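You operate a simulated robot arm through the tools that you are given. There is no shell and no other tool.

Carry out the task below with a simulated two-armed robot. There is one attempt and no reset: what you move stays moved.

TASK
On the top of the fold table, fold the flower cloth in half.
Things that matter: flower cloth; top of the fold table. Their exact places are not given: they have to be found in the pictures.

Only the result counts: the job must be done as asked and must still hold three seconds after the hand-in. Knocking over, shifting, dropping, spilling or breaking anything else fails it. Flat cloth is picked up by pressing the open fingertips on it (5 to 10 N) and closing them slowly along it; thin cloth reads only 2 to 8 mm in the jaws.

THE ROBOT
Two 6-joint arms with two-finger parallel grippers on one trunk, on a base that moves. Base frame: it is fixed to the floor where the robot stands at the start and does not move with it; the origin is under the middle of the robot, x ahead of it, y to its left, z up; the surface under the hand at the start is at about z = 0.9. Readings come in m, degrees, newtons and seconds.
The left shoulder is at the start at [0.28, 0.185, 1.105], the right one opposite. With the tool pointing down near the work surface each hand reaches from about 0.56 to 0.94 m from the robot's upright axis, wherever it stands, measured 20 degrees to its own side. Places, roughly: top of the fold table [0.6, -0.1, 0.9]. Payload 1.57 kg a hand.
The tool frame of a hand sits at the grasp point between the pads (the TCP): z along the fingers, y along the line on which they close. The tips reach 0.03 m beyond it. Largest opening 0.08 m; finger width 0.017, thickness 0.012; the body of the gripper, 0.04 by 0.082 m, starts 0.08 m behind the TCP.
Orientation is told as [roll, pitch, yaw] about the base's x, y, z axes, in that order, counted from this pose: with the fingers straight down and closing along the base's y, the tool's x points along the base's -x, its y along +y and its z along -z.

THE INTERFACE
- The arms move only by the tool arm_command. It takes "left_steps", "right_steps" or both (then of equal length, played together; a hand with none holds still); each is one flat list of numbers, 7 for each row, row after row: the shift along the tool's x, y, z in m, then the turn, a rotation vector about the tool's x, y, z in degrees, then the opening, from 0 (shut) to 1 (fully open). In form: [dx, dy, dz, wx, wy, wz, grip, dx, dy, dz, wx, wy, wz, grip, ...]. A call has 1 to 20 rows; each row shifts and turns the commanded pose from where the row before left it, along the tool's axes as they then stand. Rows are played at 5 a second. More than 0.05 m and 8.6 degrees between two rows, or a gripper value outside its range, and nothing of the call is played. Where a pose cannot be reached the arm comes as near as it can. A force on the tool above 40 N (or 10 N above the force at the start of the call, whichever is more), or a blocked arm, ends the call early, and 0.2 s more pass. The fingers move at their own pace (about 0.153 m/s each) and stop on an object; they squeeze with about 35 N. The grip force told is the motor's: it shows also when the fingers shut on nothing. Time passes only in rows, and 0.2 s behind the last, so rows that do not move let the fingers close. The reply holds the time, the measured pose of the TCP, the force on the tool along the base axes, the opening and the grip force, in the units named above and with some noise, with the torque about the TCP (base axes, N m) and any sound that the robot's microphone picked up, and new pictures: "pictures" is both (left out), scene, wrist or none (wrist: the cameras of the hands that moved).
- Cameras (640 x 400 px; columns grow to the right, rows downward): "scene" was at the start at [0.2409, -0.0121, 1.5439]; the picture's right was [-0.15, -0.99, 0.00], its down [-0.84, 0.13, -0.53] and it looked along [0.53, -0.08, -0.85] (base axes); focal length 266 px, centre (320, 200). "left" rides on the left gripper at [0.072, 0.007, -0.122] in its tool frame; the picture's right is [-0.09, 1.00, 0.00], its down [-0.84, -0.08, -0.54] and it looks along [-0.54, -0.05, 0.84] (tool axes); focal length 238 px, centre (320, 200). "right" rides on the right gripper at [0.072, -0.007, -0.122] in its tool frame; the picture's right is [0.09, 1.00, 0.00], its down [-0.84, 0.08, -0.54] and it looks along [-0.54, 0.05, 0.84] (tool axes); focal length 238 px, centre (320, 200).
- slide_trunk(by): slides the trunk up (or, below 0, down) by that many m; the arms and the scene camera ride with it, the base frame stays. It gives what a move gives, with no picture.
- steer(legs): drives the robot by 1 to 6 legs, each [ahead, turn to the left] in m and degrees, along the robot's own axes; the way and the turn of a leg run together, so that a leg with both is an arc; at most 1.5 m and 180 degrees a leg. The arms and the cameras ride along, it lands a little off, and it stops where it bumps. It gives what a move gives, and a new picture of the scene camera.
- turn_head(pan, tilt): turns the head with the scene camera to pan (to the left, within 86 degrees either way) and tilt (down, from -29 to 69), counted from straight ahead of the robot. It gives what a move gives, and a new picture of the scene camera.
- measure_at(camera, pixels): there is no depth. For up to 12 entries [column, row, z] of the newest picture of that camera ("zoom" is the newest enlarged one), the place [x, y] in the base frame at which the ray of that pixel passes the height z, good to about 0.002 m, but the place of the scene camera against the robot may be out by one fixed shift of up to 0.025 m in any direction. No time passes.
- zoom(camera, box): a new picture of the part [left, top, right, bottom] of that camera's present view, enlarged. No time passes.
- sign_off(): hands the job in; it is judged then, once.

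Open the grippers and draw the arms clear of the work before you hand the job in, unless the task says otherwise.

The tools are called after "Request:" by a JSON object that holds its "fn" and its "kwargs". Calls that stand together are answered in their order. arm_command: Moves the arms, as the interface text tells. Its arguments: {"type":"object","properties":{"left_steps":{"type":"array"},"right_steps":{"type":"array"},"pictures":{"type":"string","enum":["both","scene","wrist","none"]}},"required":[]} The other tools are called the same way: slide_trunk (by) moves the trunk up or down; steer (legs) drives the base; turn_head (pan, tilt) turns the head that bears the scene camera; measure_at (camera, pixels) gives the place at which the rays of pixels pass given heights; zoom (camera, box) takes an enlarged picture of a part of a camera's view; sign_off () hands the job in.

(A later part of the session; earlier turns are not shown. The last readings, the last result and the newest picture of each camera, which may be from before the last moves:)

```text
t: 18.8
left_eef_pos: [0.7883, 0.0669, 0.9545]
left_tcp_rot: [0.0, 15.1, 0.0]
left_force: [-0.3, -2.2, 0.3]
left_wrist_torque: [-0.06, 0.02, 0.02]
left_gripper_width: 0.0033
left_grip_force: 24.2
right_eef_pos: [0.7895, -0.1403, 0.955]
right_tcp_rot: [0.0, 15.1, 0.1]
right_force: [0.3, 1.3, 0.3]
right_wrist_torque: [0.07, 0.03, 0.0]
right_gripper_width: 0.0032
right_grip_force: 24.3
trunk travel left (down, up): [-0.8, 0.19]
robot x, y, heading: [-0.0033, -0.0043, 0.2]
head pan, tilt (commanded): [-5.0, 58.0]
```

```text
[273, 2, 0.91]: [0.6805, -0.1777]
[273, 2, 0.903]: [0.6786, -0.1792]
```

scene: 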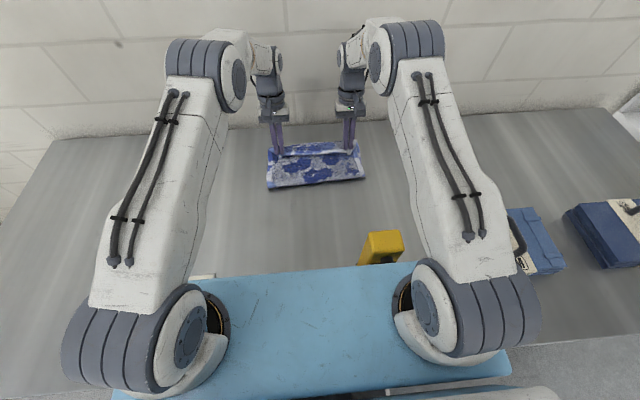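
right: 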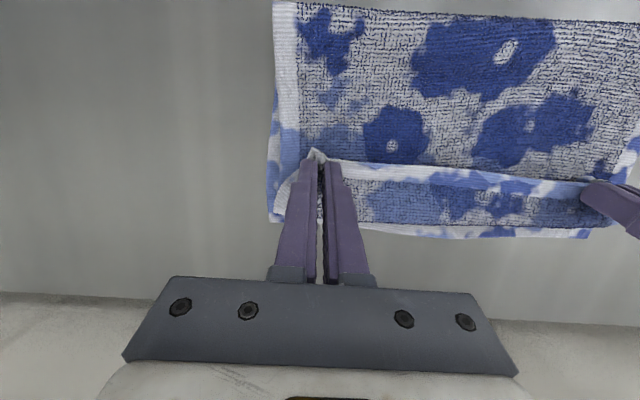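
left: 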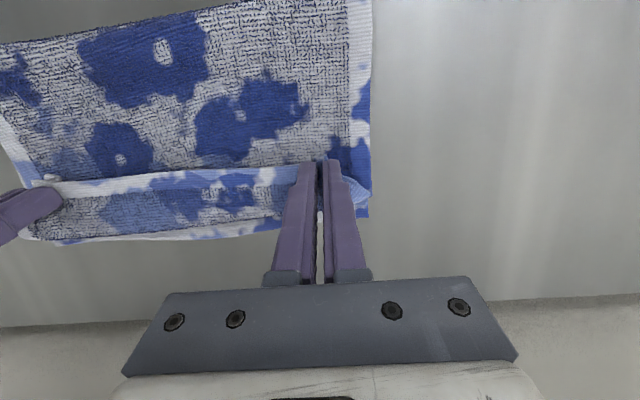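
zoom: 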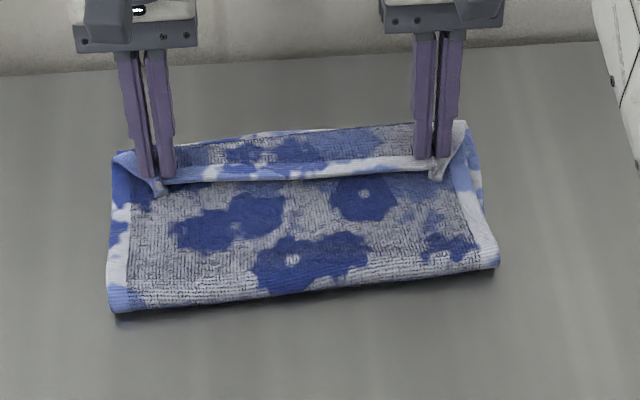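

The crease stands at x≈0.67, so the upper layer is ~1.5 cm too far out. I move both hands back 12 mm, then open the fingers slowly.

Request:
{"fn": "arm_command", "kwargs": {"left_steps": [0.0058, 0, 0.001553, 0, 0, 0, 0, 0.0058, 0, 0.001553, 0, 0, 0, 0, 0, 0, 0, 0, 0, 0, 0, 0, 0, 0, 0, 0, 0, 0.08, 0, 0, 0, 0, 0, 0, 0.16, 0, 0, 0, 0, 0, 0, 0.24, 0, 0, 0, 0, 0, 0, 0.32, 0, 0, 0, 0, 0, 0, 0.4, 0, 0, 0, 0, 0, 0, 0.4], "right_steps": [0.0058, 0, 0.001553, 0, 0, 0, 0, 0.0058, 0, 0.001553, 0, 0, 0, 0, 0, 0, 0, 0, 0, 0, 0, 0, 0, 0, 0, 0, 0, 0.08, 0, 0, 0, 0, 0, 0, 0.16, 0, 0, 0, 0, 0, 0, 0.24, 0, 0, 0, 0, 0, 0, 0.32, 0, 0, 0, 0, 0, 0, 0.4, 0, 0, 0, 0, 0, 0, 0.4], "pictures": "both"}}

```text
t: 20.8
left_eef_pos: [0.7756, 0.0681, 0.9562]
left_tcp_rot: [0.0, 15.1, 0.0]
left_force: [-0.6, 0.9, -0.3]
left_wrist_torque: [-0.01, -0.03, 0.03]
left_gripper_width: 0.0324
left_grip_force: 0.0
right_eef_pos: [0.7758, -0.1414, 0.9544]
right_tcp_rot: [0.1, 15.0, 0.0]
right_force: [0.5, 0.7, -0.1]
right_wrist_torque: [0.01, 0.04, 0.01]
right_gripper_width: 0.0317
right_grip_force: 0.0
trunk travel left (down, up): [-0.8, 0.19]
robot x, y, heading: [-0.0017, -0.0038, -0.2]
head pan, tilt (commanded): [-5.0, 58.0]
```

scene: 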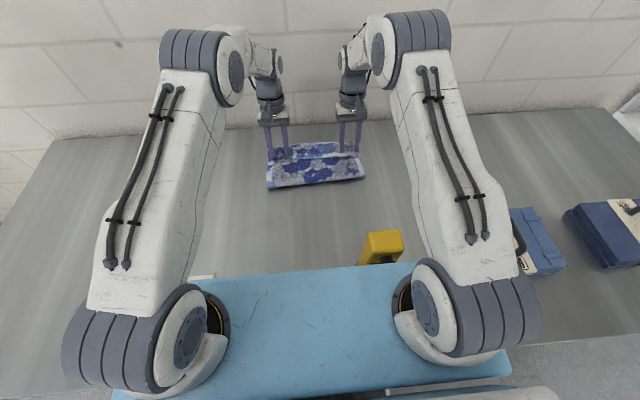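
right: 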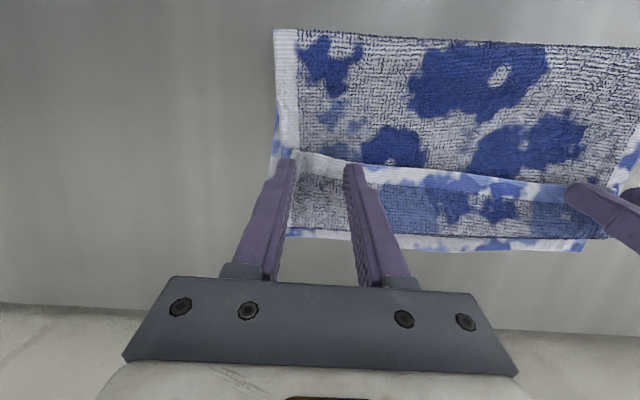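
left: 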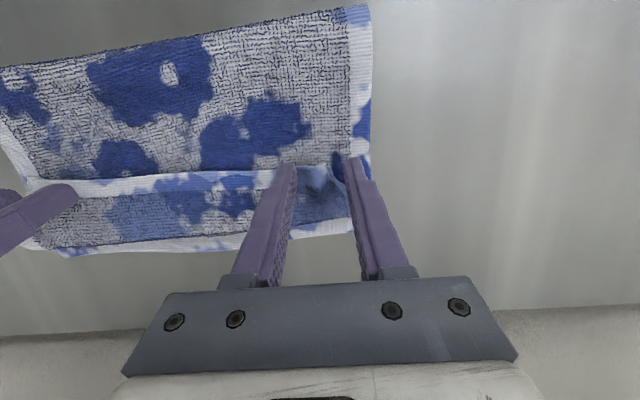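

The fingers are open and the hem strip is still folded back on top. I withdraw both hands along their tool axes by 6 cm to see how the cloth settles.

Request:
{"fn": "arm_command", "kwargs": {"left_steps": [0, 0, -0.015, 0, 0, 0, 0.4, 0, 0, -0.015, 0, 0, 0, 0.4, 0, 0, -0.015, 0, 0, 0, 0.4, 0, 0, -0.015, 0, 0, 0, 0.4, 0, 0, 0, 0, 0, 0, 0.4], "right_steps": [0, 0, -0.015, 0, 0, 0, 0.4, 0, 0, -0.015, 0, 0, 0, 0.4, 0, 0, -0.015, 0, 0, 0, 0.4, 0, 0, -0.015, 0, 0, 0, 0.4, 0, 0, 0, 0, 0, 0, 0.4], "pictures": "both"}}

```text
t: 22.0
left_eef_pos: [0.7901, 0.0669, 1.0124]
left_tcp_rot: [0.0, 15.0, 0.0]
left_force: [-0.3, -0.2, -0.9]
left_wrist_torque: [0.0, -0.02, 0.02]
left_gripper_width: 0.0321
left_grip_force: 0.1
right_eef_pos: [0.7902, -0.1412, 1.0131]
right_tcp_rot: [0.0, 15.0, 0.0]
right_force: [-0.5, 0.8, 0.0]
right_wrist_torque: [0.0, -0.03, 0.03]
right_gripper_width: 0.0322
right_grip_force: 0.1
trunk travel left (down, up): [-0.8, 0.19]
robot x, y, heading: [0.0015, 0.0039, -0.2]
head pan, tilt (commanded): [-5.0, 58.0]
```

scene: 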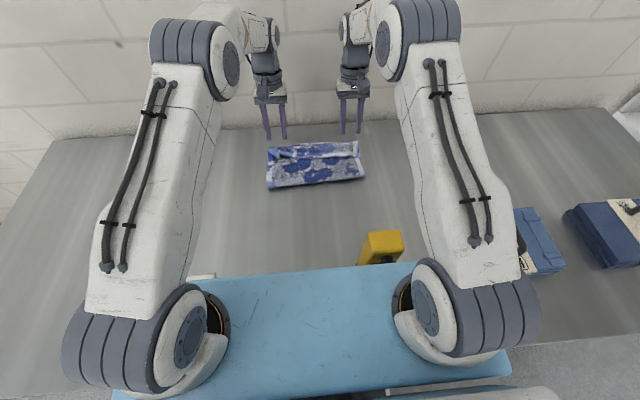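
right: 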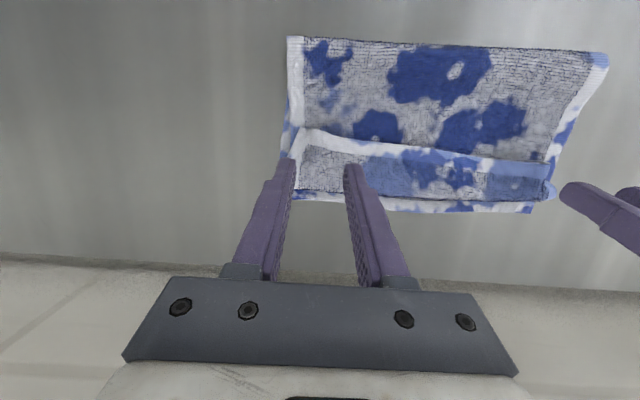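
left: 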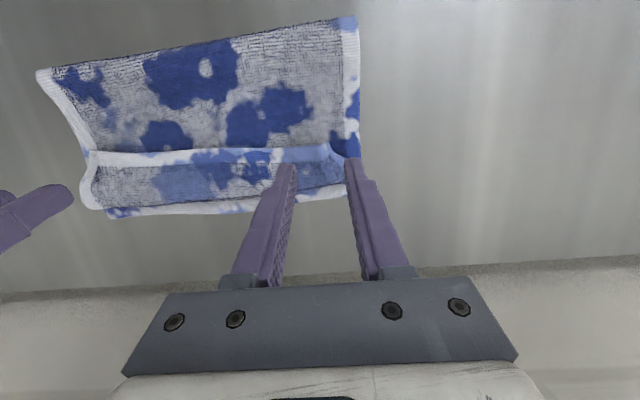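

The hem strip (about 4 cm) stays folded back on top along the whole far side. I zoom in to see whether the hem is raised and where exactly it lies.

Request:
{"fn": "zoom", "kwargs": {"camera": "right", "box": [260, 30, 620, 230]}}

Request:
{"fn": "zoom", "kwargs": {"camera": "left", "box": [20, 20, 380, 230]}}

Request:
{"fn": "zoom", "kwargs": {"camera": "scene", "box": [250, 120, 380, 200]}}

Request:
{"fn": "measure_at", "kwargs": {"camera": "right", "pixels": [[300, 129, 0.912], [440, 153, 0.912], [545, 163, 0.912], [288, 37, 0.912], [608, 55, 0.912], [400, 205, 0.91], [552, 195, 0.91], [533, 213, 0.903], [297, 198, 0.903]]}}

Request:
{"fn": "measure_at", "kwargs": {"camera": "left", "pixels": [[333, 145, 0.912], [200, 152, 0.912], [92, 153, 0.912], [354, 17, 0.912], [40, 72, 0.912], [85, 208, 0.91], [345, 193, 0.903], [110, 215, 0.903]]}}

```text
1.78 times, centred on (440, 130) of right
```

zoom: 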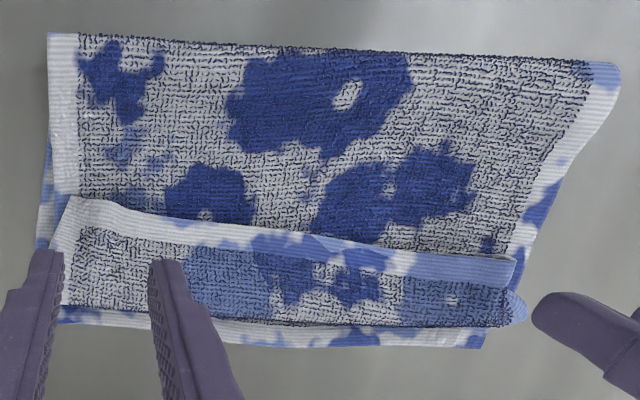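

```text
1.78 times, centred on (200, 125) of left
```

zoom: 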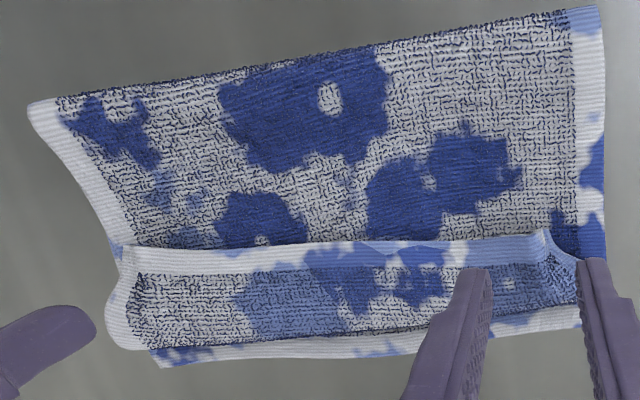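

```text
4.92 times, centred on (315, 160) of scene
```

zoom: 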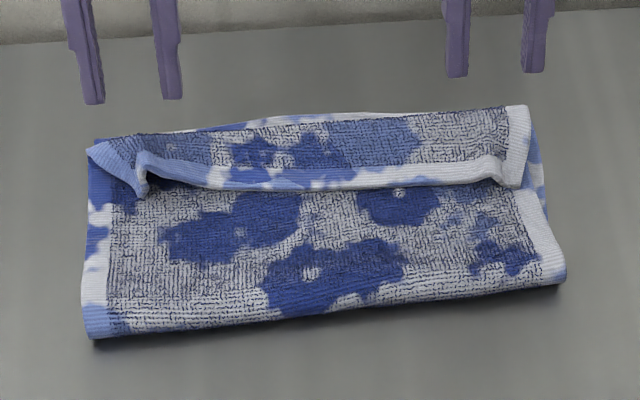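

```text
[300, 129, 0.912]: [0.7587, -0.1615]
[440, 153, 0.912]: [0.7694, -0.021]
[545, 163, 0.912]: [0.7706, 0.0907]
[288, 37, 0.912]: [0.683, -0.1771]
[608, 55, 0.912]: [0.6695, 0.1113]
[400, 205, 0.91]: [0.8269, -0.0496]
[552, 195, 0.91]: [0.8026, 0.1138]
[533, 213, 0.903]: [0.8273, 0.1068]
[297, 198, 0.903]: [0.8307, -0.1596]
```

```text
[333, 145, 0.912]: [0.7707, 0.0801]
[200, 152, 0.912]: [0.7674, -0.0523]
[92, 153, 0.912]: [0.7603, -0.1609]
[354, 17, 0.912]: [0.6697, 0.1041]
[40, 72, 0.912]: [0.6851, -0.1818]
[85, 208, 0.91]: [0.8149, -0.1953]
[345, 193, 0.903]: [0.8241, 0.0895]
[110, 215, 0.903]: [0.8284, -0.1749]
```

The flap's hem sits at x≈0.76–0.77 and its bend near 0.82. I will sweep it over toward the far side by pushing the hem with spread fingertips: first I bring both hands (open, nearly vertical) in front of the hem, above the cloth.

Request:
{"fn": "arm_command", "kwargs": {"left_steps": [0, 0, 0, 0, -5, 0, 0.9, 0, 0, 0, 0, -5, 0, 0.9, 0.01826, -0.009, 0.0016, 0, 0, 0, 0.9, 0.01826, -0.009, 0.0016, 0, 0, 0, 0.9, 0.01826, -0.009, 0.0016, 0, 0, 0, 0.9, -0.001525, 0, 0.017433, 0, 0, 0, 0.9, -0.001525, 0, 0.017433, 0, 0, 0, 0.9, -0.001525, 0, 0.017433, 0, 0, 0, 0.9, 0, 0, 0, 0, 0, 0, 0.9], "right_steps": [0, 0, 0, 0, -5, 0, 0.9, 0, 0, 0, 0, -5, 0, 0.9, 0.01826, 0.011, 0.0016, 0, 0, 0, 0.9, 0.01826, 0.011, 0.0016, 0, 0, 0, 0.9, 0.01826, 0.011, 0.0016, 0, 0, 0, 0.9, -0.001525, 0, 0.017433, 0, 0, 0, 0.9, -0.001525, 0, 0.017433, 0, 0, 0, 0.9, -0.001525, 0, 0.017433, 0, 0, 0, 0.9, 0, 0, 0, 0, 0, 0, 0.9], "pictures": "both"}}

```text
t: 24.0
left_eef_pos: [0.7352, 0.041, 0.9611]
left_tcp_rot: [0.0, 5.0, 0.0]
left_force: [0.3, 0.0, -0.4]
left_wrist_torque: [0.0, 0.01, 0.0]
left_gripper_width: 0.0721
left_grip_force: 0.1
right_eef_pos: [0.7347, -0.1085, 0.9605]
right_tcp_rot: [0.0, 5.1, 0.0]
right_force: [-0.8, 0.3, -0.5]
right_wrist_torque: [-0.03, -0.02, -0.04]
right_gripper_width: 0.0722
right_grip_force: 0.1
trunk travel left (down, up): [-0.8, 0.19]
robot x, y, heading: [0.0025, 0.0001, -0.1]
head pan, tilt (commanded): [-5.0, 58.0]
```

scene: 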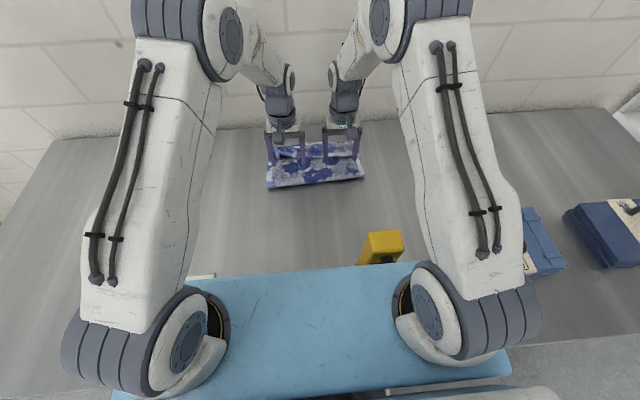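
right: 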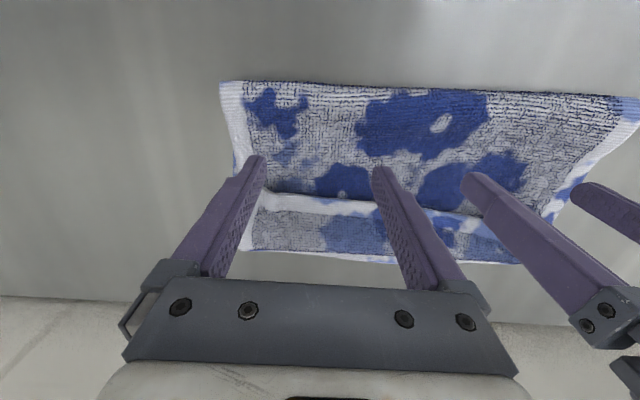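
left: 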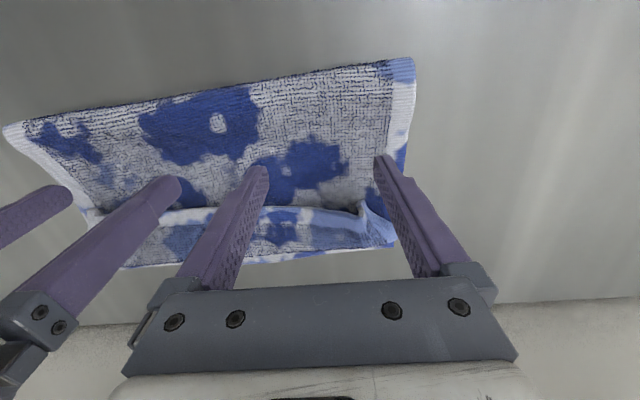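

The four fingertips stand in front of (nearer than) the hem. I lower them in steps toward the upper layer and read the forces.

Request:
{"fn": "arm_command", "kwargs": {"left_steps": [-0.00044, 0, 0.00498, 0, 0, 0, 0.9, -0.00044, 0, 0.00498, 0, 0, 0, 0.9, -0.00044, 0, 0.00498, 0, 0, 0, 0.9, -0.00044, 0, 0.00498, 0, 0, 0, 0.9, 0, 0, 0, 0, 0, 0, 0.9], "right_steps": [-0.00044, 0, 0.00498, 0, 0, 0, 0.9, -0.00044, 0, 0.00498, 0, 0, 0, 0.9, -0.00044, 0, 0.00498, 0, 0, 0, 0.9, -0.00044, 0, 0.00498, 0, 0, 0, 0.9, 0, 0, 0, 0, 0, 0, 0.9], "pictures": "wrist"}}

```text
t: 25.2
left_eef_pos: [0.7357, 0.0394, 0.9389]
left_tcp_rot: [0.0, 5.0, 0.0]
left_force: [-0.8, 0.2, 0.9]
left_wrist_torque: [-0.01, 0.04, -0.02]
left_gripper_width: 0.0719
left_grip_force: 0.1
right_eef_pos: [0.7346, -0.1104, 0.9402]
right_tcp_rot: [0.0, 4.9, 0.0]
right_force: [0.6, -0.6, -0.3]
right_wrist_torque: [0.0, -0.02, 0.04]
right_gripper_width: 0.0722
right_grip_force: 0.0
trunk travel left (down, up): [-0.8, 0.19]
robot x, y, heading: [0.0003, -0.0009, 0.1]
head pan, tilt (commanded): [-5.0, 58.0]
```

right: 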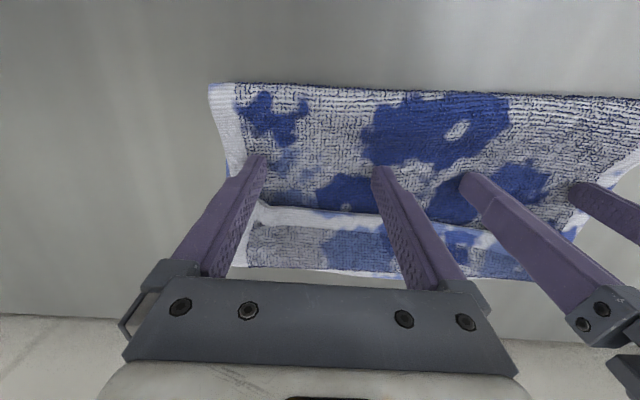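
left: 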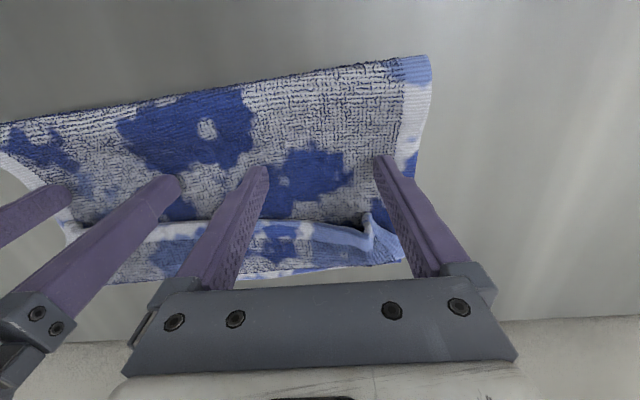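

The tips are about 8–9 mm above the table, almost on the upper layer. I lower 2–3 mm more and push both hands 3 cm toward the far side to catch the hem.

Request:
{"fn": "arm_command", "kwargs": {"left_steps": [-0.00017, 0, 0.00199, 0, 0, 0, 0.9, -0.00797, 0, -0.0007, 0, 0, 0, 0.9, -0.00797, 0, -0.0007, 0, 0, 0, 0.9, -0.00797, 0, -0.0007, 0, 0, 0, 0.9, -0.00598, 0, -0.0005, 0, 0, 0, 0.9, 0, 0, 0, 0, 0, 0, 0.9], "right_steps": [-0.00026, 0, 0.00299, 0, 0, 0, 0.9, -0.00797, 0, -0.0007, 0, 0, 0, 0.9, -0.00797, 0, -0.0007, 0, 0, 0, 0.9, -0.00797, 0, -0.0007, 0, 0, 0, 0.9, -0.00598, 0, -0.0005, 0, 0, 0, 0.9, 0, 0, 0, 0, 0, 0, 0.9], "pictures": "both"}}

```text
t: 26.6
left_eef_pos: [0.7658, 0.0388, 0.939]
left_tcp_rot: [-0.1, 5.0, 0.1]
left_force: [0.6, 0.2, 1.5]
left_wrist_torque: [0.0, -0.03, -0.04]
left_gripper_width: 0.0719
left_grip_force: 0.0
right_eef_pos: [0.7646, -0.1075, 0.9373]
right_tcp_rot: [0.0, 5.0, 0.0]
right_force: [-0.7, -0.1, 2.3]
right_wrist_torque: [0.0, 0.03, -0.01]
right_gripper_width: 0.0715
right_grip_force: 0.1
trunk travel left (down, up): [-0.8, 0.19]
robot x, y, heading: [0.0035, 0.0001, 0.2]
head pan, tilt (commanded): [-5.0, 58.0]
```

scene: 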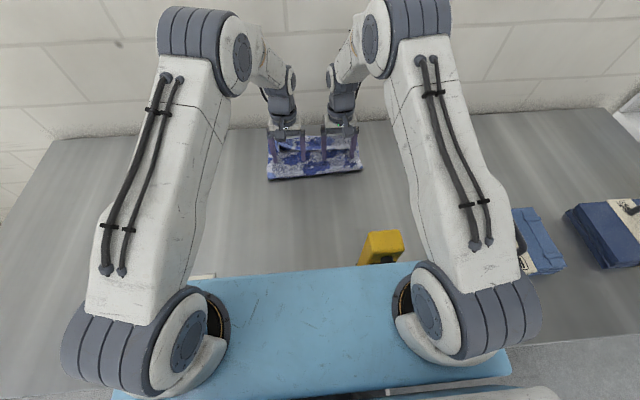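
right: 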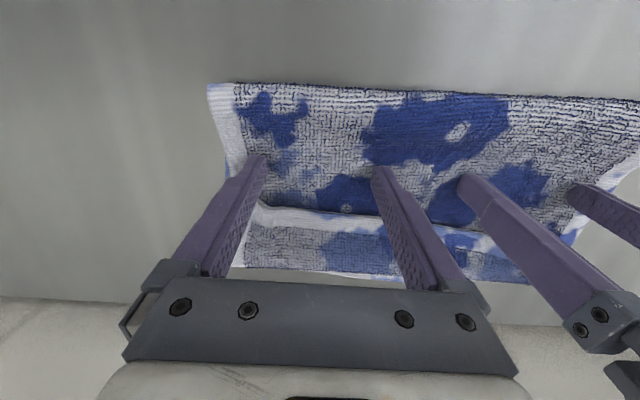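
left: 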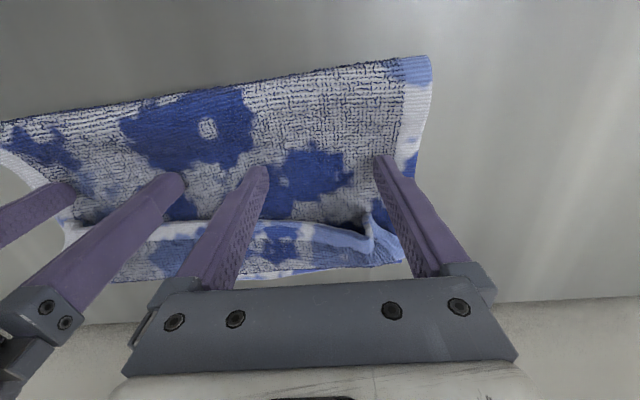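

The views look unchanged relative to the hands, so the whole cloth slid 3 cm with the fingers instead of unrolling. I raise the hands to look; then I'll re-pinch the hem, lift it high and release it with the hands tilted so the hem drops outward.

Request:
{"fn": "arm_command", "kwargs": {"left_steps": [0.0017, 0, -0.01992, 0, -5, 0, 0.9, 0, 0, -0.02, 0, -5, 0, 0.9, 0, 0, -0.02, 0, -5, 0, 0.6, 0, 0, -0.01, 0, -5, 0, 0.4, 0, 0, 0, 0, -5, 0, 0.4, 0, 0, 0, 0, 0, 0, 0.4], "right_steps": [0.0017, 0, -0.01992, 0, -5, 0, 0.9, 0, 0, -0.02, 0, -5, 0, 0.9, 0, 0, -0.02, 0, -5, 0, 0.6, 0, 0, -0.01, 0, -5, 0, 0.4, 0, 0, 0, 0, -5, 0, 0.4, 0, 0, 0, 0, 0, 0, 0.4], "pictures": "both"}}

```text
t: 28.0
left_eef_pos: [0.7617, 0.0382, 1.007]
left_tcp_rot: [0.1, -20.0, 0.0]
left_force: [-0.1, -0.1, 0.0]
left_wrist_torque: [-0.03, 0.05, 0.03]
left_gripper_width: 0.0319
left_grip_force: 0.1
right_eef_pos: [0.7618, -0.1078, 1.0077]
right_tcp_rot: [0.1, -20.0, 0.0]
right_force: [0.1, -0.3, 0.3]
right_wrist_torque: [0.0, 0.02, -0.01]
right_gripper_width: 0.0319
right_grip_force: 0.1
trunk travel left (down, up): [-0.8, 0.19]
robot x, y, heading: [-0.0025, 0.0019, 0.1]
head pan, tilt (commanded): [-5.0, 58.0]
```

scene: 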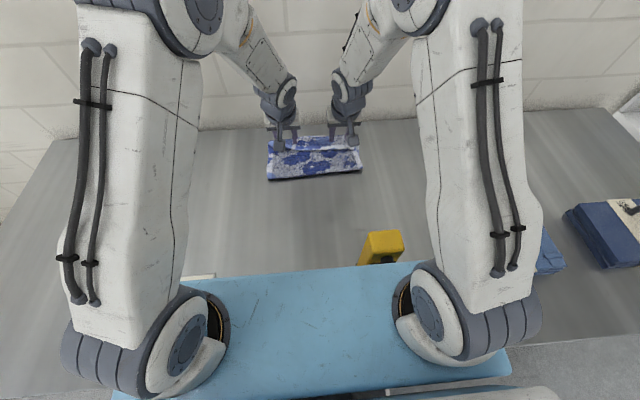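
right: 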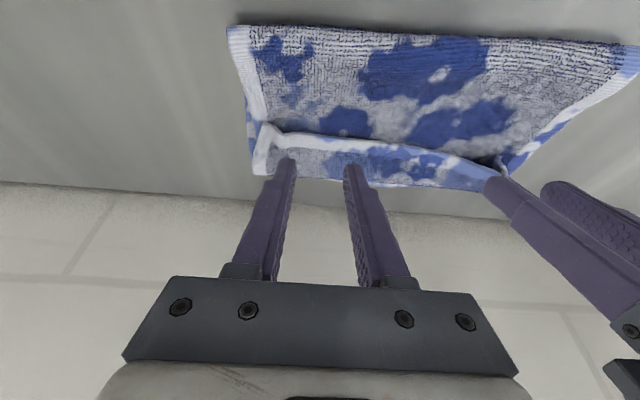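
left: 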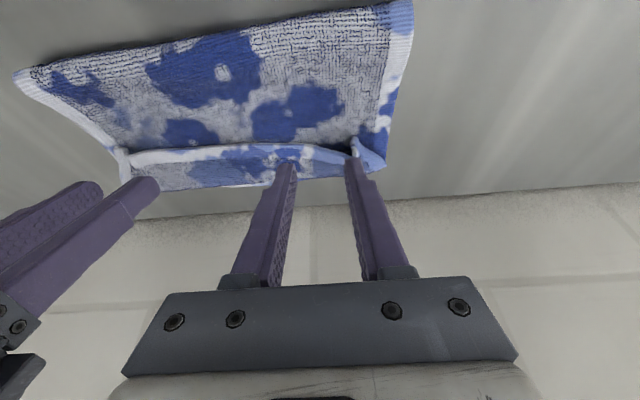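

I zoom into all three views to see the hem strip after the push.

Request:
{"fn": "zoom", "kwargs": {"camera": "scene", "box": [250, 115, 380, 195]}}

Request:
{"fn": "zoom", "kwargs": {"camera": "right", "box": [220, 60, 580, 220]}}

Request:
{"fn": "zoom", "kwargs": {"camera": "left", "box": [80, 60, 420, 220]}}

Request:
{"fn": "measure_at", "kwargs": {"camera": "right", "pixels": [[262, 125, 0.914], [262, 125, 0.92], [370, 142, 0.914], [478, 164, 0.914], [400, 186, 0.905], [254, 175, 0.91], [229, 27, 0.912]]}}

Request:
{"fn": "measure_at", "kwargs": {"camera": "left", "pixels": [[352, 140, 0.914], [300, 145, 0.914], [124, 152, 0.914], [124, 152, 0.92], [386, 168, 0.91], [412, 2, 0.912], [15, 75, 0.912]]}}

```text
4.92 times, centred on (315, 155) of scene
```

zoom: 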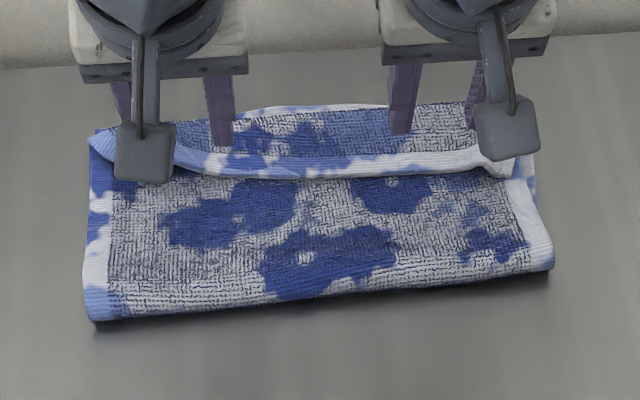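

```text
1.78 times, centred on (400, 140) of right
```

zoom: 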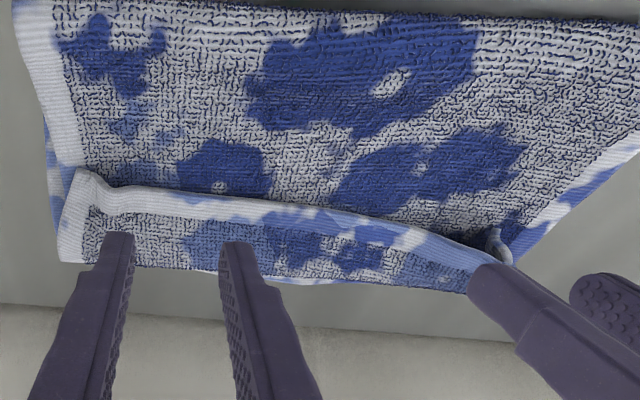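

```text
1.88 times, centred on (250, 140) of left
```

zoom: 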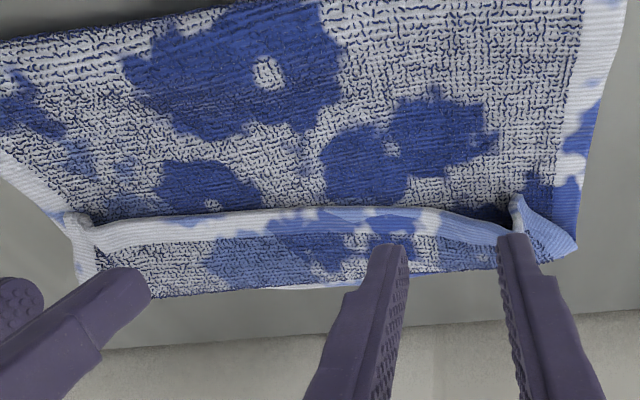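

```text
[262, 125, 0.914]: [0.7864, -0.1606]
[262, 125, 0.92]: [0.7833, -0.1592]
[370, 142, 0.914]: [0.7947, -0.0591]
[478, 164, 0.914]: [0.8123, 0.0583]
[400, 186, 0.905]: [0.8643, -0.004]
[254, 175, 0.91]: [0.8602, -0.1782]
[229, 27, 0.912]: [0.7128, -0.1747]
```

```text
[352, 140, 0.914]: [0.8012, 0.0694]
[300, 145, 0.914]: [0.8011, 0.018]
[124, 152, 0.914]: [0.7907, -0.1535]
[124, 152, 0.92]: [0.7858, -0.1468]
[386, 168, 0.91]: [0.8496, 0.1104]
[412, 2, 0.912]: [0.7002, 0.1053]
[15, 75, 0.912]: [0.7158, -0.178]
```

The cloth is now ~3 cm further out, close to the wall side; since it slides easily as one piece, I'll drag it back toward the robot to have room for tilting the hands. First I tilt to +20° and set the four open fingertips above the body just inside the crease.

Request:
{"fn": "arm_command", "kwargs": {"left_steps": [0, 0, 0, 0, 6.6667, 0, 0.5, 0, 0, 0, 0, 6.6667, 0, 0.7, 0, 0, 0, 0, 6.6667, 0, 0.9, 0, 0, 0, 0, 6.6667, 0, 0.9, 0, 0, 0, 0, 6.6667, 0, 0.9, 0, 0, 0, 0, 6.6667, 0, 0.9, -5e-05, 0, 0.01621, 0, 0, 0, 0.9, -5e-05, 0, 0.01621, 0, 0, 0, 0.9, -5e-05, 0, 0.01621, 0, 0, 0, 0.9, -5e-05, 0, 0.01621, 0, 0, 0, 0.9, 0, 0, 0, 0, 0, 0, 0.9], "right_steps": [0, 0, 0, 0, 6.6667, 0, 0.5, 0, 0, 0, 0, 6.6667, 0, 0.7, 0, 0, 0, 0, 6.6667, 0, 0.9, 0, 0, 0, 0, 6.6667, 0, 0.9, 0, 0, 0, 0, 6.6667, 0, 0.9, 0, 0, 0, 0, 6.6667, 0, 0.9, -5e-05, 0, 0.01621, 0, 0, 0, 0.9, -5e-05, 0, 0.01621, 0, 0, 0, 0.9, -5e-05, 0, 0.01621, 0, 0, 0, 0.9, -5e-05, 0, 0.01621, 0, 0, 0, 0.9, 0, 0, 0, 0, 0, 0, 0.9], "pictures": "wrist"}}

```text
t: 30.4
left_eef_pos: [0.7395, 0.0385, 0.9477]
left_tcp_rot: [0.1, 20.1, 0.1]
left_force: [0.2, 0.3, -0.1]
left_wrist_torque: [-0.01, 0.02, 0.01]
left_gripper_width: 0.0718
left_grip_force: 0.0
right_eef_pos: [0.7382, -0.1082, 0.9459]
right_tcp_rot: [0.0, 20.1, -0.1]
right_force: [-0.9, 0.5, 1.0]
right_wrist_torque: [0.01, 0.0, 0.03]
right_gripper_width: 0.072
right_grip_force: 0.2
trunk travel left (down, up): [-0.8, 0.19]
robot x, y, heading: [0.0008, 0.0014, 0.1]
head pan, tilt (commanded): [-5.0, 58.0]
```

right: 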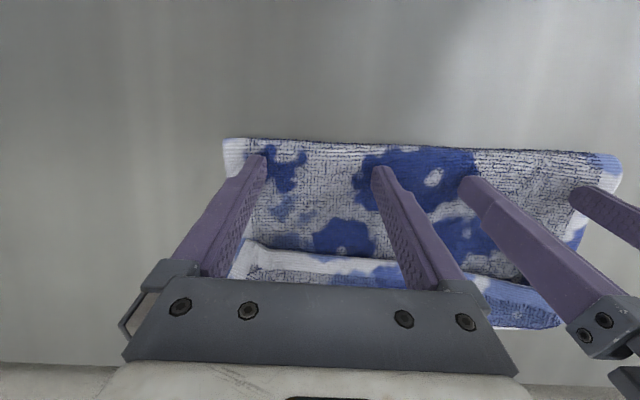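
left: 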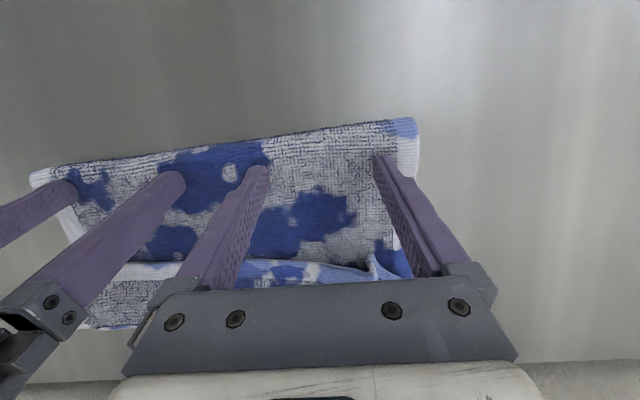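

All four tips are just above the body near the crease. I lower 8 mm to a light contact and pull 4 cm toward the robot as a test.

Request:
{"fn": "arm_command", "kwargs": {"left_steps": [-0.00092, 0, 0.00254, 0, 0, 0, 0.9, -0.00092, 0, 0.00254, 0, 0, 0, 0.9, -0.00092, 0, 0.00254, 0, 0, 0, 0.9, 0, 0, 0, 0, 0, 0, 0.9, 0.00752, 0, 0.002736, 0, 0, 0, 0.9, 0.00752, 0, 0.002736, 0, 0, 0, 0.9, 0.00752, 0, 0.002736, 0, 0, 0, 0.9, 0.00752, 0, 0.002736, 0, 0, 0, 0.9, 0.00752, 0, 0.002736, 0, 0, 0, 0.9], "right_steps": [-0.00092, 0, 0.00254, 0, 0, 0, 0.9, -0.00092, 0, 0.00254, 0, 0, 0, 0.9, -0.00092, 0, 0.00254, 0, 0, 0, 0.9, 0, 0, 0, 0, 0, 0, 0.9, 0.00752, 0, 0.002736, 0, 0, 0, 0.9, 0.00752, 0, 0.002736, 0, 0, 0, 0.9, 0.00752, 0, 0.002736, 0, 0, 0, 0.9, 0.00752, 0, 0.002736, 0, 0, 0, 0.9, 0.00752, 0, 0.002736, 0, 0, 0, 0.9], "pictures": "both"}}

```text
t: 32.4
left_eef_pos: [0.6985, 0.04, 0.9396]
left_tcp_rot: [-0.1, 20.2, 0.0]
left_force: [0.7, 0.4, 0.5]
left_wrist_torque: [-0.01, -0.02, 0.0]
left_gripper_width: 0.0722
left_grip_force: 0.0
right_eef_pos: [0.698, -0.1094, 0.9378]
right_tcp_rot: [0.0, 20.1, 0.0]
right_force: [0.5, 0.1, 2.0]
right_wrist_torque: [-0.01, 0.02, 0.05]
right_gripper_width: 0.0718
right_grip_force: 0.0
trunk travel left (down, up): [-0.8, 0.19]
robot x, y, heading: [-0.0004, -0.0006, 0.3]
head pan, tilt (commanded): [-5.0, 58.0]
```

scene: 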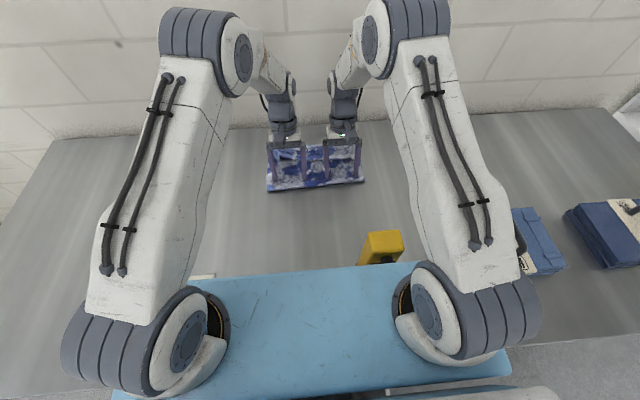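
right: 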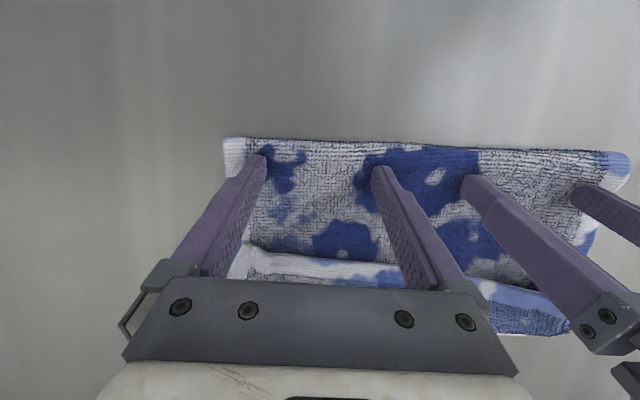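
left: 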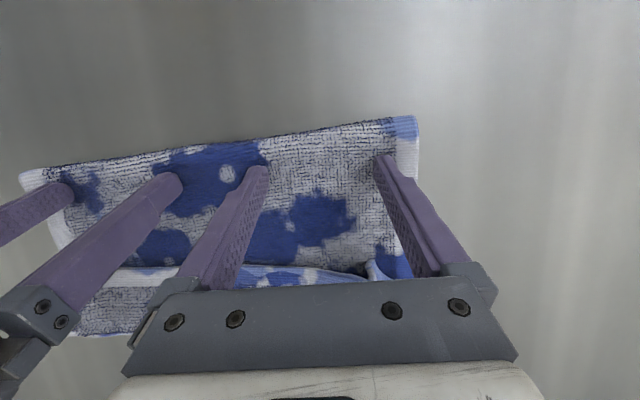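

The cloth follows rigidly (same view relative to the hands). I keep pulling another 12 cm toward the robot.

Request:
{"fn": "arm_command", "kwargs": {"left_steps": [0.0094, 0, 0.00342, 0, 0, 0, 0.9, 0.0094, 0, 0.00342, 0, 0, 0, 0.9, 0.0094, 0, 0.00342, 0, 0, 0, 0.9, 0.0094, 0, 0.00342, 0, 0, 0, 0.9, 0.0094, 0, 0.00342, 0, 0, 0, 0.9, 0.0094, 0, 0.00342, 0, 0, 0, 0.9, 0.0094, 0, 0.00342, 0, 0, 0, 0.9, 0.0094, 0, 0.00342, 0, 0, 0, 0.9, 0.0094, 0, 0.00342, 0, 0, 0, 0.9, 0.0094, 0, 0.00342, 0, 0, 0, 0.9, 0.0094, 0, 0.00342, 0, 0, 0, 0.9, 0.0094, 0, 0.00342, 0, 0, 0, 0.9], "right_steps": [0.0094, 0, 0.00342, 0, 0, 0, 0.9, 0.0094, 0, 0.00342, 0, 0, 0, 0.9, 0.0094, 0, 0.00342, 0, 0, 0, 0.9, 0.0094, 0, 0.00342, 0, 0, 0, 0.9, 0.0094, 0, 0.00342, 0, 0, 0, 0.9, 0.0094, 0, 0.00342, 0, 0, 0, 0.9, 0.0094, 0, 0.00342, 0, 0, 0, 0.9, 0.0094, 0, 0.00342, 0, 0, 0, 0.9, 0.0094, 0, 0.00342, 0, 0, 0, 0.9, 0.0094, 0, 0.00342, 0, 0, 0, 0.9, 0.0094, 0, 0.00342, 0, 0, 0, 0.9, 0.0094, 0, 0.00342, 0, 0, 0, 0.9], "pictures": "both"}}

```text
t: 35.0
left_eef_pos: [0.579, 0.0381, 0.9405]
left_tcp_rot: [0.1, 20.0, 0.0]
left_force: [-0.2, 0.3, 0.0]
left_wrist_torque: [-0.01, 0.02, 0.0]
left_gripper_width: 0.0722
left_grip_force: 0.0
right_eef_pos: [0.5791, -0.1093, 0.9376]
right_tcp_rot: [0.0, 20.1, 0.0]
right_force: [0.9, 0.3, 1.3]
right_wrist_torque: [-0.02, 0.02, -0.03]
right_gripper_width: 0.0719
right_grip_force: 0.1
trunk travel left (down, up): [-0.8, 0.19]
robot x, y, heading: [-0.0025, -0.0028, 0.1]
head pan, tilt (commanded): [-5.0, 58.0]
```

scene: 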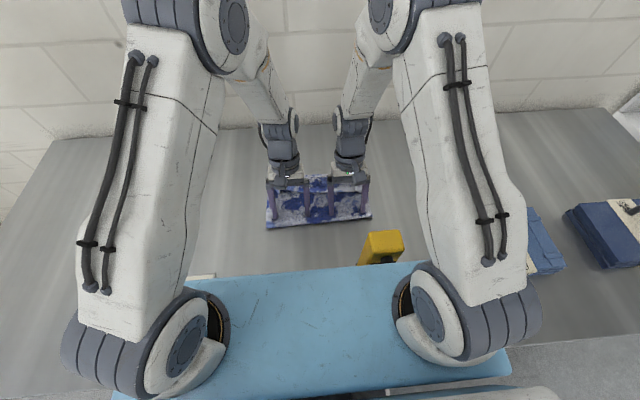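
right: 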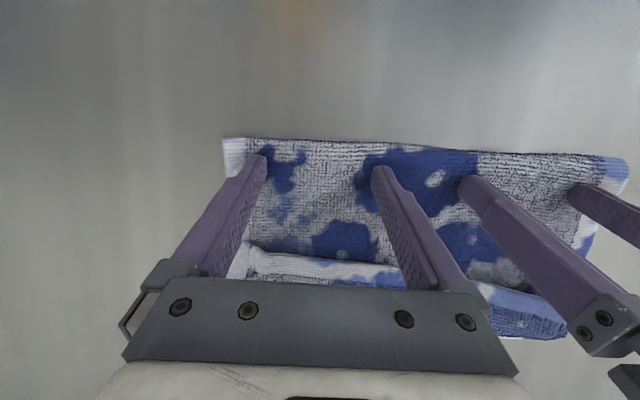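
left: 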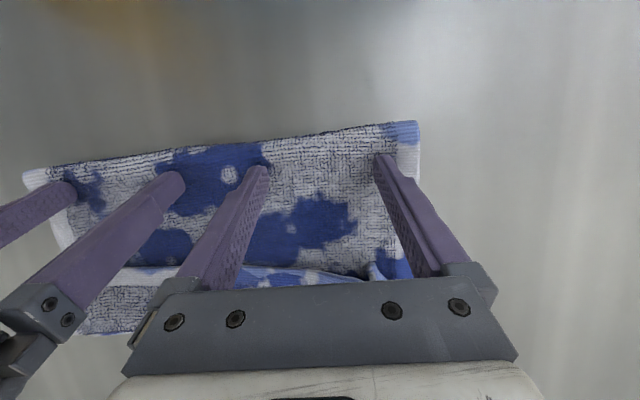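

The cloth followed again (≈16 cm back in total). I raise the hands, tilt them to −25° (fingers pointing outward), and shift sideways to the old pinch points to find the hem.

Request:
{"fn": "arm_command", "kwargs": {"left_steps": [0.01026, 0, -0.02819, 0, 0, 0, 0.9, 0.01026, 0, -0.02819, 0, 0, 0, 0.9, 0, 0.0047, 0, 0, -7.5, 0, 0.7, 0, 0.0047, 0, 0, -7.5, 0, 0.5, 0, 0.0047, 0, 0, -7.5, 0, 0.4, 0, 0.0047, 0, 0, -7.5, 0, 0.4, 0, 0.0047, 0, 0, -7.5, 0, 0.4, 0, 0.0047, 0, 0, -7.5, 0, 0.4, 0, 0, 0, 0, 0, 0, 0.4], "right_steps": [0.01026, 0, -0.02819, 0, 0, 0, 0.9, 0.01026, 0, -0.02819, 0, 0, 0, 0.9, 0, -0.0052, 0, 0, -7.5, 0, 0.7, 0, -0.0052, 0, 0, -7.5, 0, 0.5, 0, -0.0052, 0, 0, -7.5, 0, 0.4, 0, -0.0052, 0, 0, -7.5, 0, 0.4, 0, -0.0052, 0, 0, -7.5, 0, 0.4, 0, -0.0052, 0, 0, -7.5, 0, 0.4, 0, 0, 0, 0, 0, 0, 0.4], "pictures": "both"}}

```text
t: 37.0
left_eef_pos: [0.5778, 0.0716, 0.9984]
left_tcp_rot: [2.9, -15.4, 0.0]
left_force: [0.2, -0.2, -0.5]
left_wrist_torque: [0.0, 0.0, 0.01]
left_gripper_width: 0.0318
left_grip_force: 0.1
left hand out of reach, approached as far as the arm can: row 7, 8
right_eef_pos: [0.5798, -0.142, 0.9965]
right_tcp_rot: [-3.3, -12.4, 0.1]
right_force: [0.3, 0.9, -0.5]
right_wrist_torque: [0.0, -0.02, 0.02]
right_gripper_width: 0.032
right_grip_force: 0.1
right hand out of reach, approached as far as the arm can: row 7, 8
trunk travel left (down, up): [-0.8, 0.19]
robot x, y, heading: [-0.0031, 0.0013, -0.1]
head pan, tilt (commanded): [-5.0, 58.0]
```

scene: 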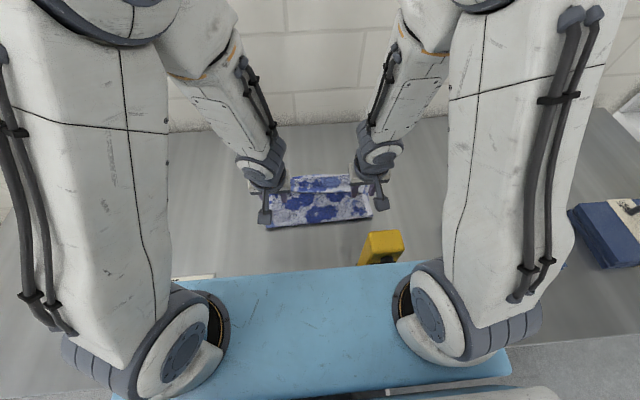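
right: 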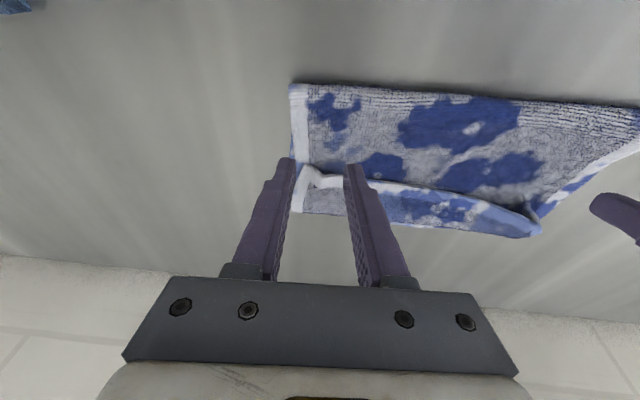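
left: 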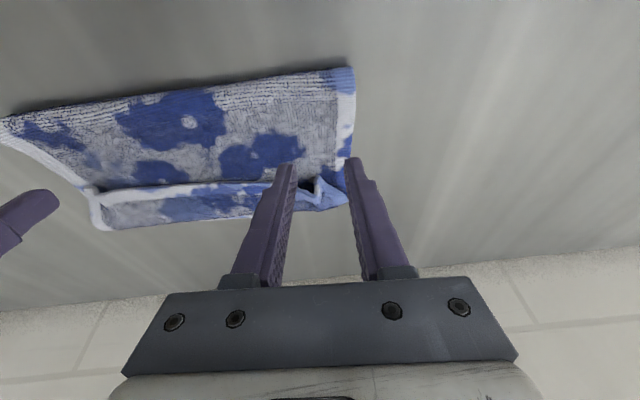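

The −25° tilt is out of reach this close; I measure the hem and the corners of the cloth now.

Request:
{"fn": "measure_at", "kwargs": {"camera": "right", "pixels": [[308, 166, 0.914], [420, 188, 0.914], [525, 214, 0.914], [290, 84, 0.912], [299, 212, 0.908], [540, 232, 0.908]]}}

Request:
{"fn": "measure_at", "kwargs": {"camera": "left", "pixels": [[322, 178, 0.914], [240, 182, 0.914], [92, 192, 0.914], [355, 67, 0.912], [0, 118, 0.912], [345, 198, 0.908], [100, 231, 0.908]]}}

Request:
{"fn": "zoom", "kwargs": {"camera": "right", "box": [280, 70, 580, 260]}}

Request:
{"fn": "zoom", "kwargs": {"camera": "left", "box": [60, 60, 380, 260]}}

```text
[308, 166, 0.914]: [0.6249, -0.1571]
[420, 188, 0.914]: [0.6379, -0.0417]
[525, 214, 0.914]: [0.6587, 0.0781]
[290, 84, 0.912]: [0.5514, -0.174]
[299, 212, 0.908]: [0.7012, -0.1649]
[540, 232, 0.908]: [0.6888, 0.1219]
```

```text
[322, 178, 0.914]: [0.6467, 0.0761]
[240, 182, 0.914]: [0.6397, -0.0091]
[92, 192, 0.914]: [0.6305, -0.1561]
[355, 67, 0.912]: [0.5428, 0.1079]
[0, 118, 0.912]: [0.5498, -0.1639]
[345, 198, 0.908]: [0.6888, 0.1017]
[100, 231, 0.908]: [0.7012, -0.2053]
```

```text
2.11 times, centred on (430, 165) of right
```

zoom: 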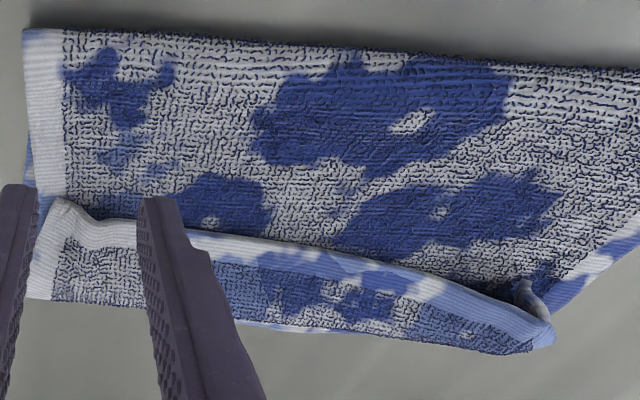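

```text
2.00 times, centred on (220, 160) of left
```

zoom: 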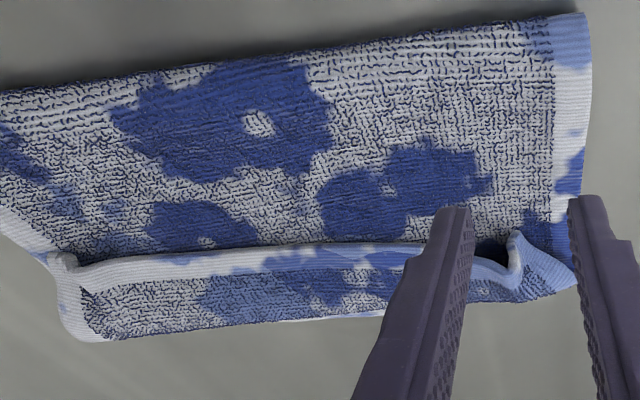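

The hem has standing ridges at the old pinch points: left ≈(0.648, 0.077), right ≈(0.628, −0.157), at z≈0.914. I move the hands forward over them and check the resulting pose.

Request:
{"fn": "arm_command", "kwargs": {"left_steps": [-0.01541, 0.002, 0.00718, 0, 0, 0, 0.4, -0.01541, 0.002, 0.00718, 0, 0, 0, 0.4, -0.01541, 0.002, 0.00718, 0, 0, 0, 0.4, -0.01541, 0.002, 0.00718, 0, 0, 0, 0.4, 0, 0, 0, 0, 0, 0, 0.4], "right_steps": [-0.0111, -0.004, 0.00518, 0, 0, 0, 0.4, -0.0111, -0.004, 0.00518, 0, 0, 0, 0.4, -0.0111, -0.004, 0.00518, 0, 0, 0, 0.4, -0.0111, -0.004, 0.00518, 0, 0, 0, 0.4, 0, 0, 0, 0, 0, 0, 0.4], "pictures": "wrist"}}

```text
t: 38.2
left_eef_pos: [0.6467, 0.0819, 0.987]
left_tcp_rot: [2.8, -15.3, -0.1]
left_force: [0.0, -0.2, 0.7]
left_wrist_torque: [-0.01, -0.04, -0.01]
left_gripper_width: 0.032
left_grip_force: 0.1
right_eef_pos: [0.6268, -0.1603, 0.9864]
right_tcp_rot: [-3.2, -12.4, 0.0]
right_force: [0.6, 0.4, 0.6]
right_wrist_torque: [0.02, 0.0, -0.01]
right_gripper_width: 0.032
right_grip_force: 0.0
trunk travel left (down, up): [-0.8, 0.19]
robot x, y, heading: [-0.0009, -0.0025, 0.1]
head pan, tilt (commanded): [-5.0, 58.0]
```

right: 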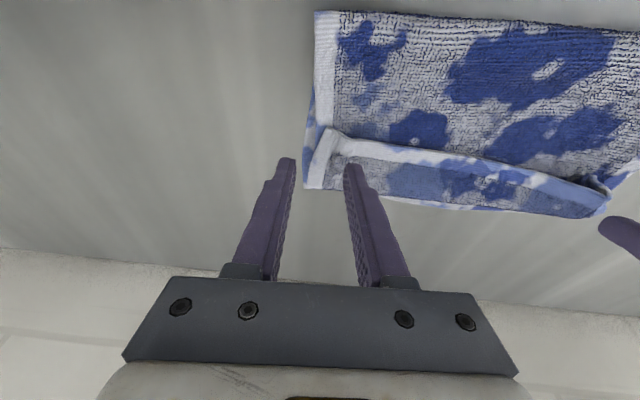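
left: 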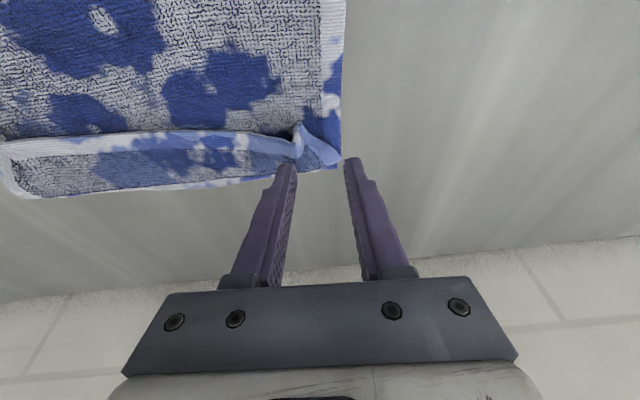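

The tilt stayed at −15°/−12° with ~3° of roll. I measure the ridges in these closer views before correcting.

Request:
{"fn": "measure_at", "kwargs": {"camera": "left", "pixels": [[298, 125, 0.92], [298, 125, 0.915], [330, 165, 0.908], [280, 140, 0.915]]}}

Request:
{"fn": "measure_at", "kwargs": {"camera": "right", "pixels": [[330, 130, 0.92], [330, 130, 0.915], [340, 140, 0.912], [590, 178, 0.918], [305, 188, 0.908]]}}

Request:
{"fn": "zoom", "kwargs": {"camera": "left", "box": [200, 70, 400, 195]}}

Request:
{"fn": "zoom", "kwargs": {"camera": "right", "box": [260, 80, 460, 205]}}

```text
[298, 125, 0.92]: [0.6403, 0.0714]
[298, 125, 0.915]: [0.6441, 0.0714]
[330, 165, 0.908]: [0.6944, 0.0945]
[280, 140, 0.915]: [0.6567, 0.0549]
```

```text
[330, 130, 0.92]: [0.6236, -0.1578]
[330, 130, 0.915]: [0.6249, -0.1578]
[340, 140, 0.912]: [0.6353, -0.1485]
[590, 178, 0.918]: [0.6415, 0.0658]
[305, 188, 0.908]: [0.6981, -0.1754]
```

```text
3.20 times, centred on (300, 132) of left
```

zoom: 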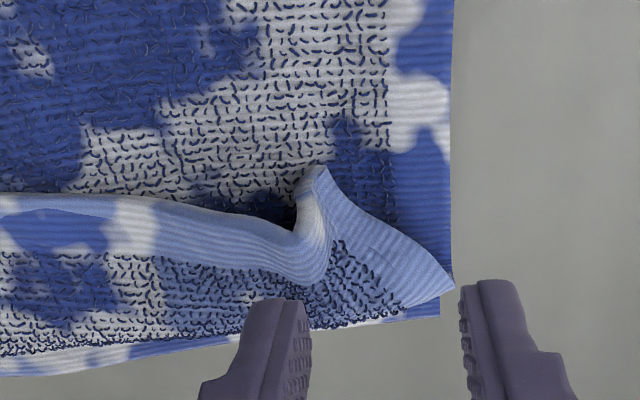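

```text
3.20 times, centred on (360, 142) of right
```

zoom: 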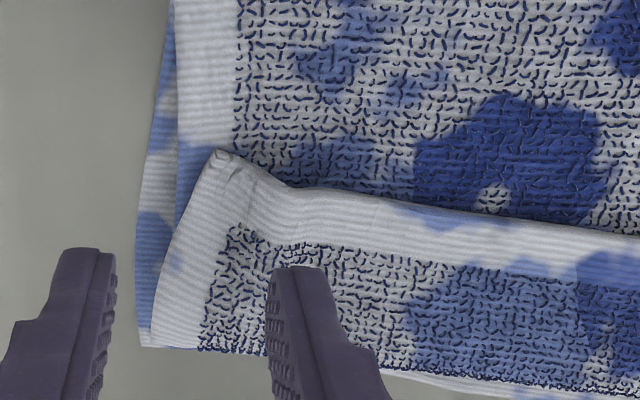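

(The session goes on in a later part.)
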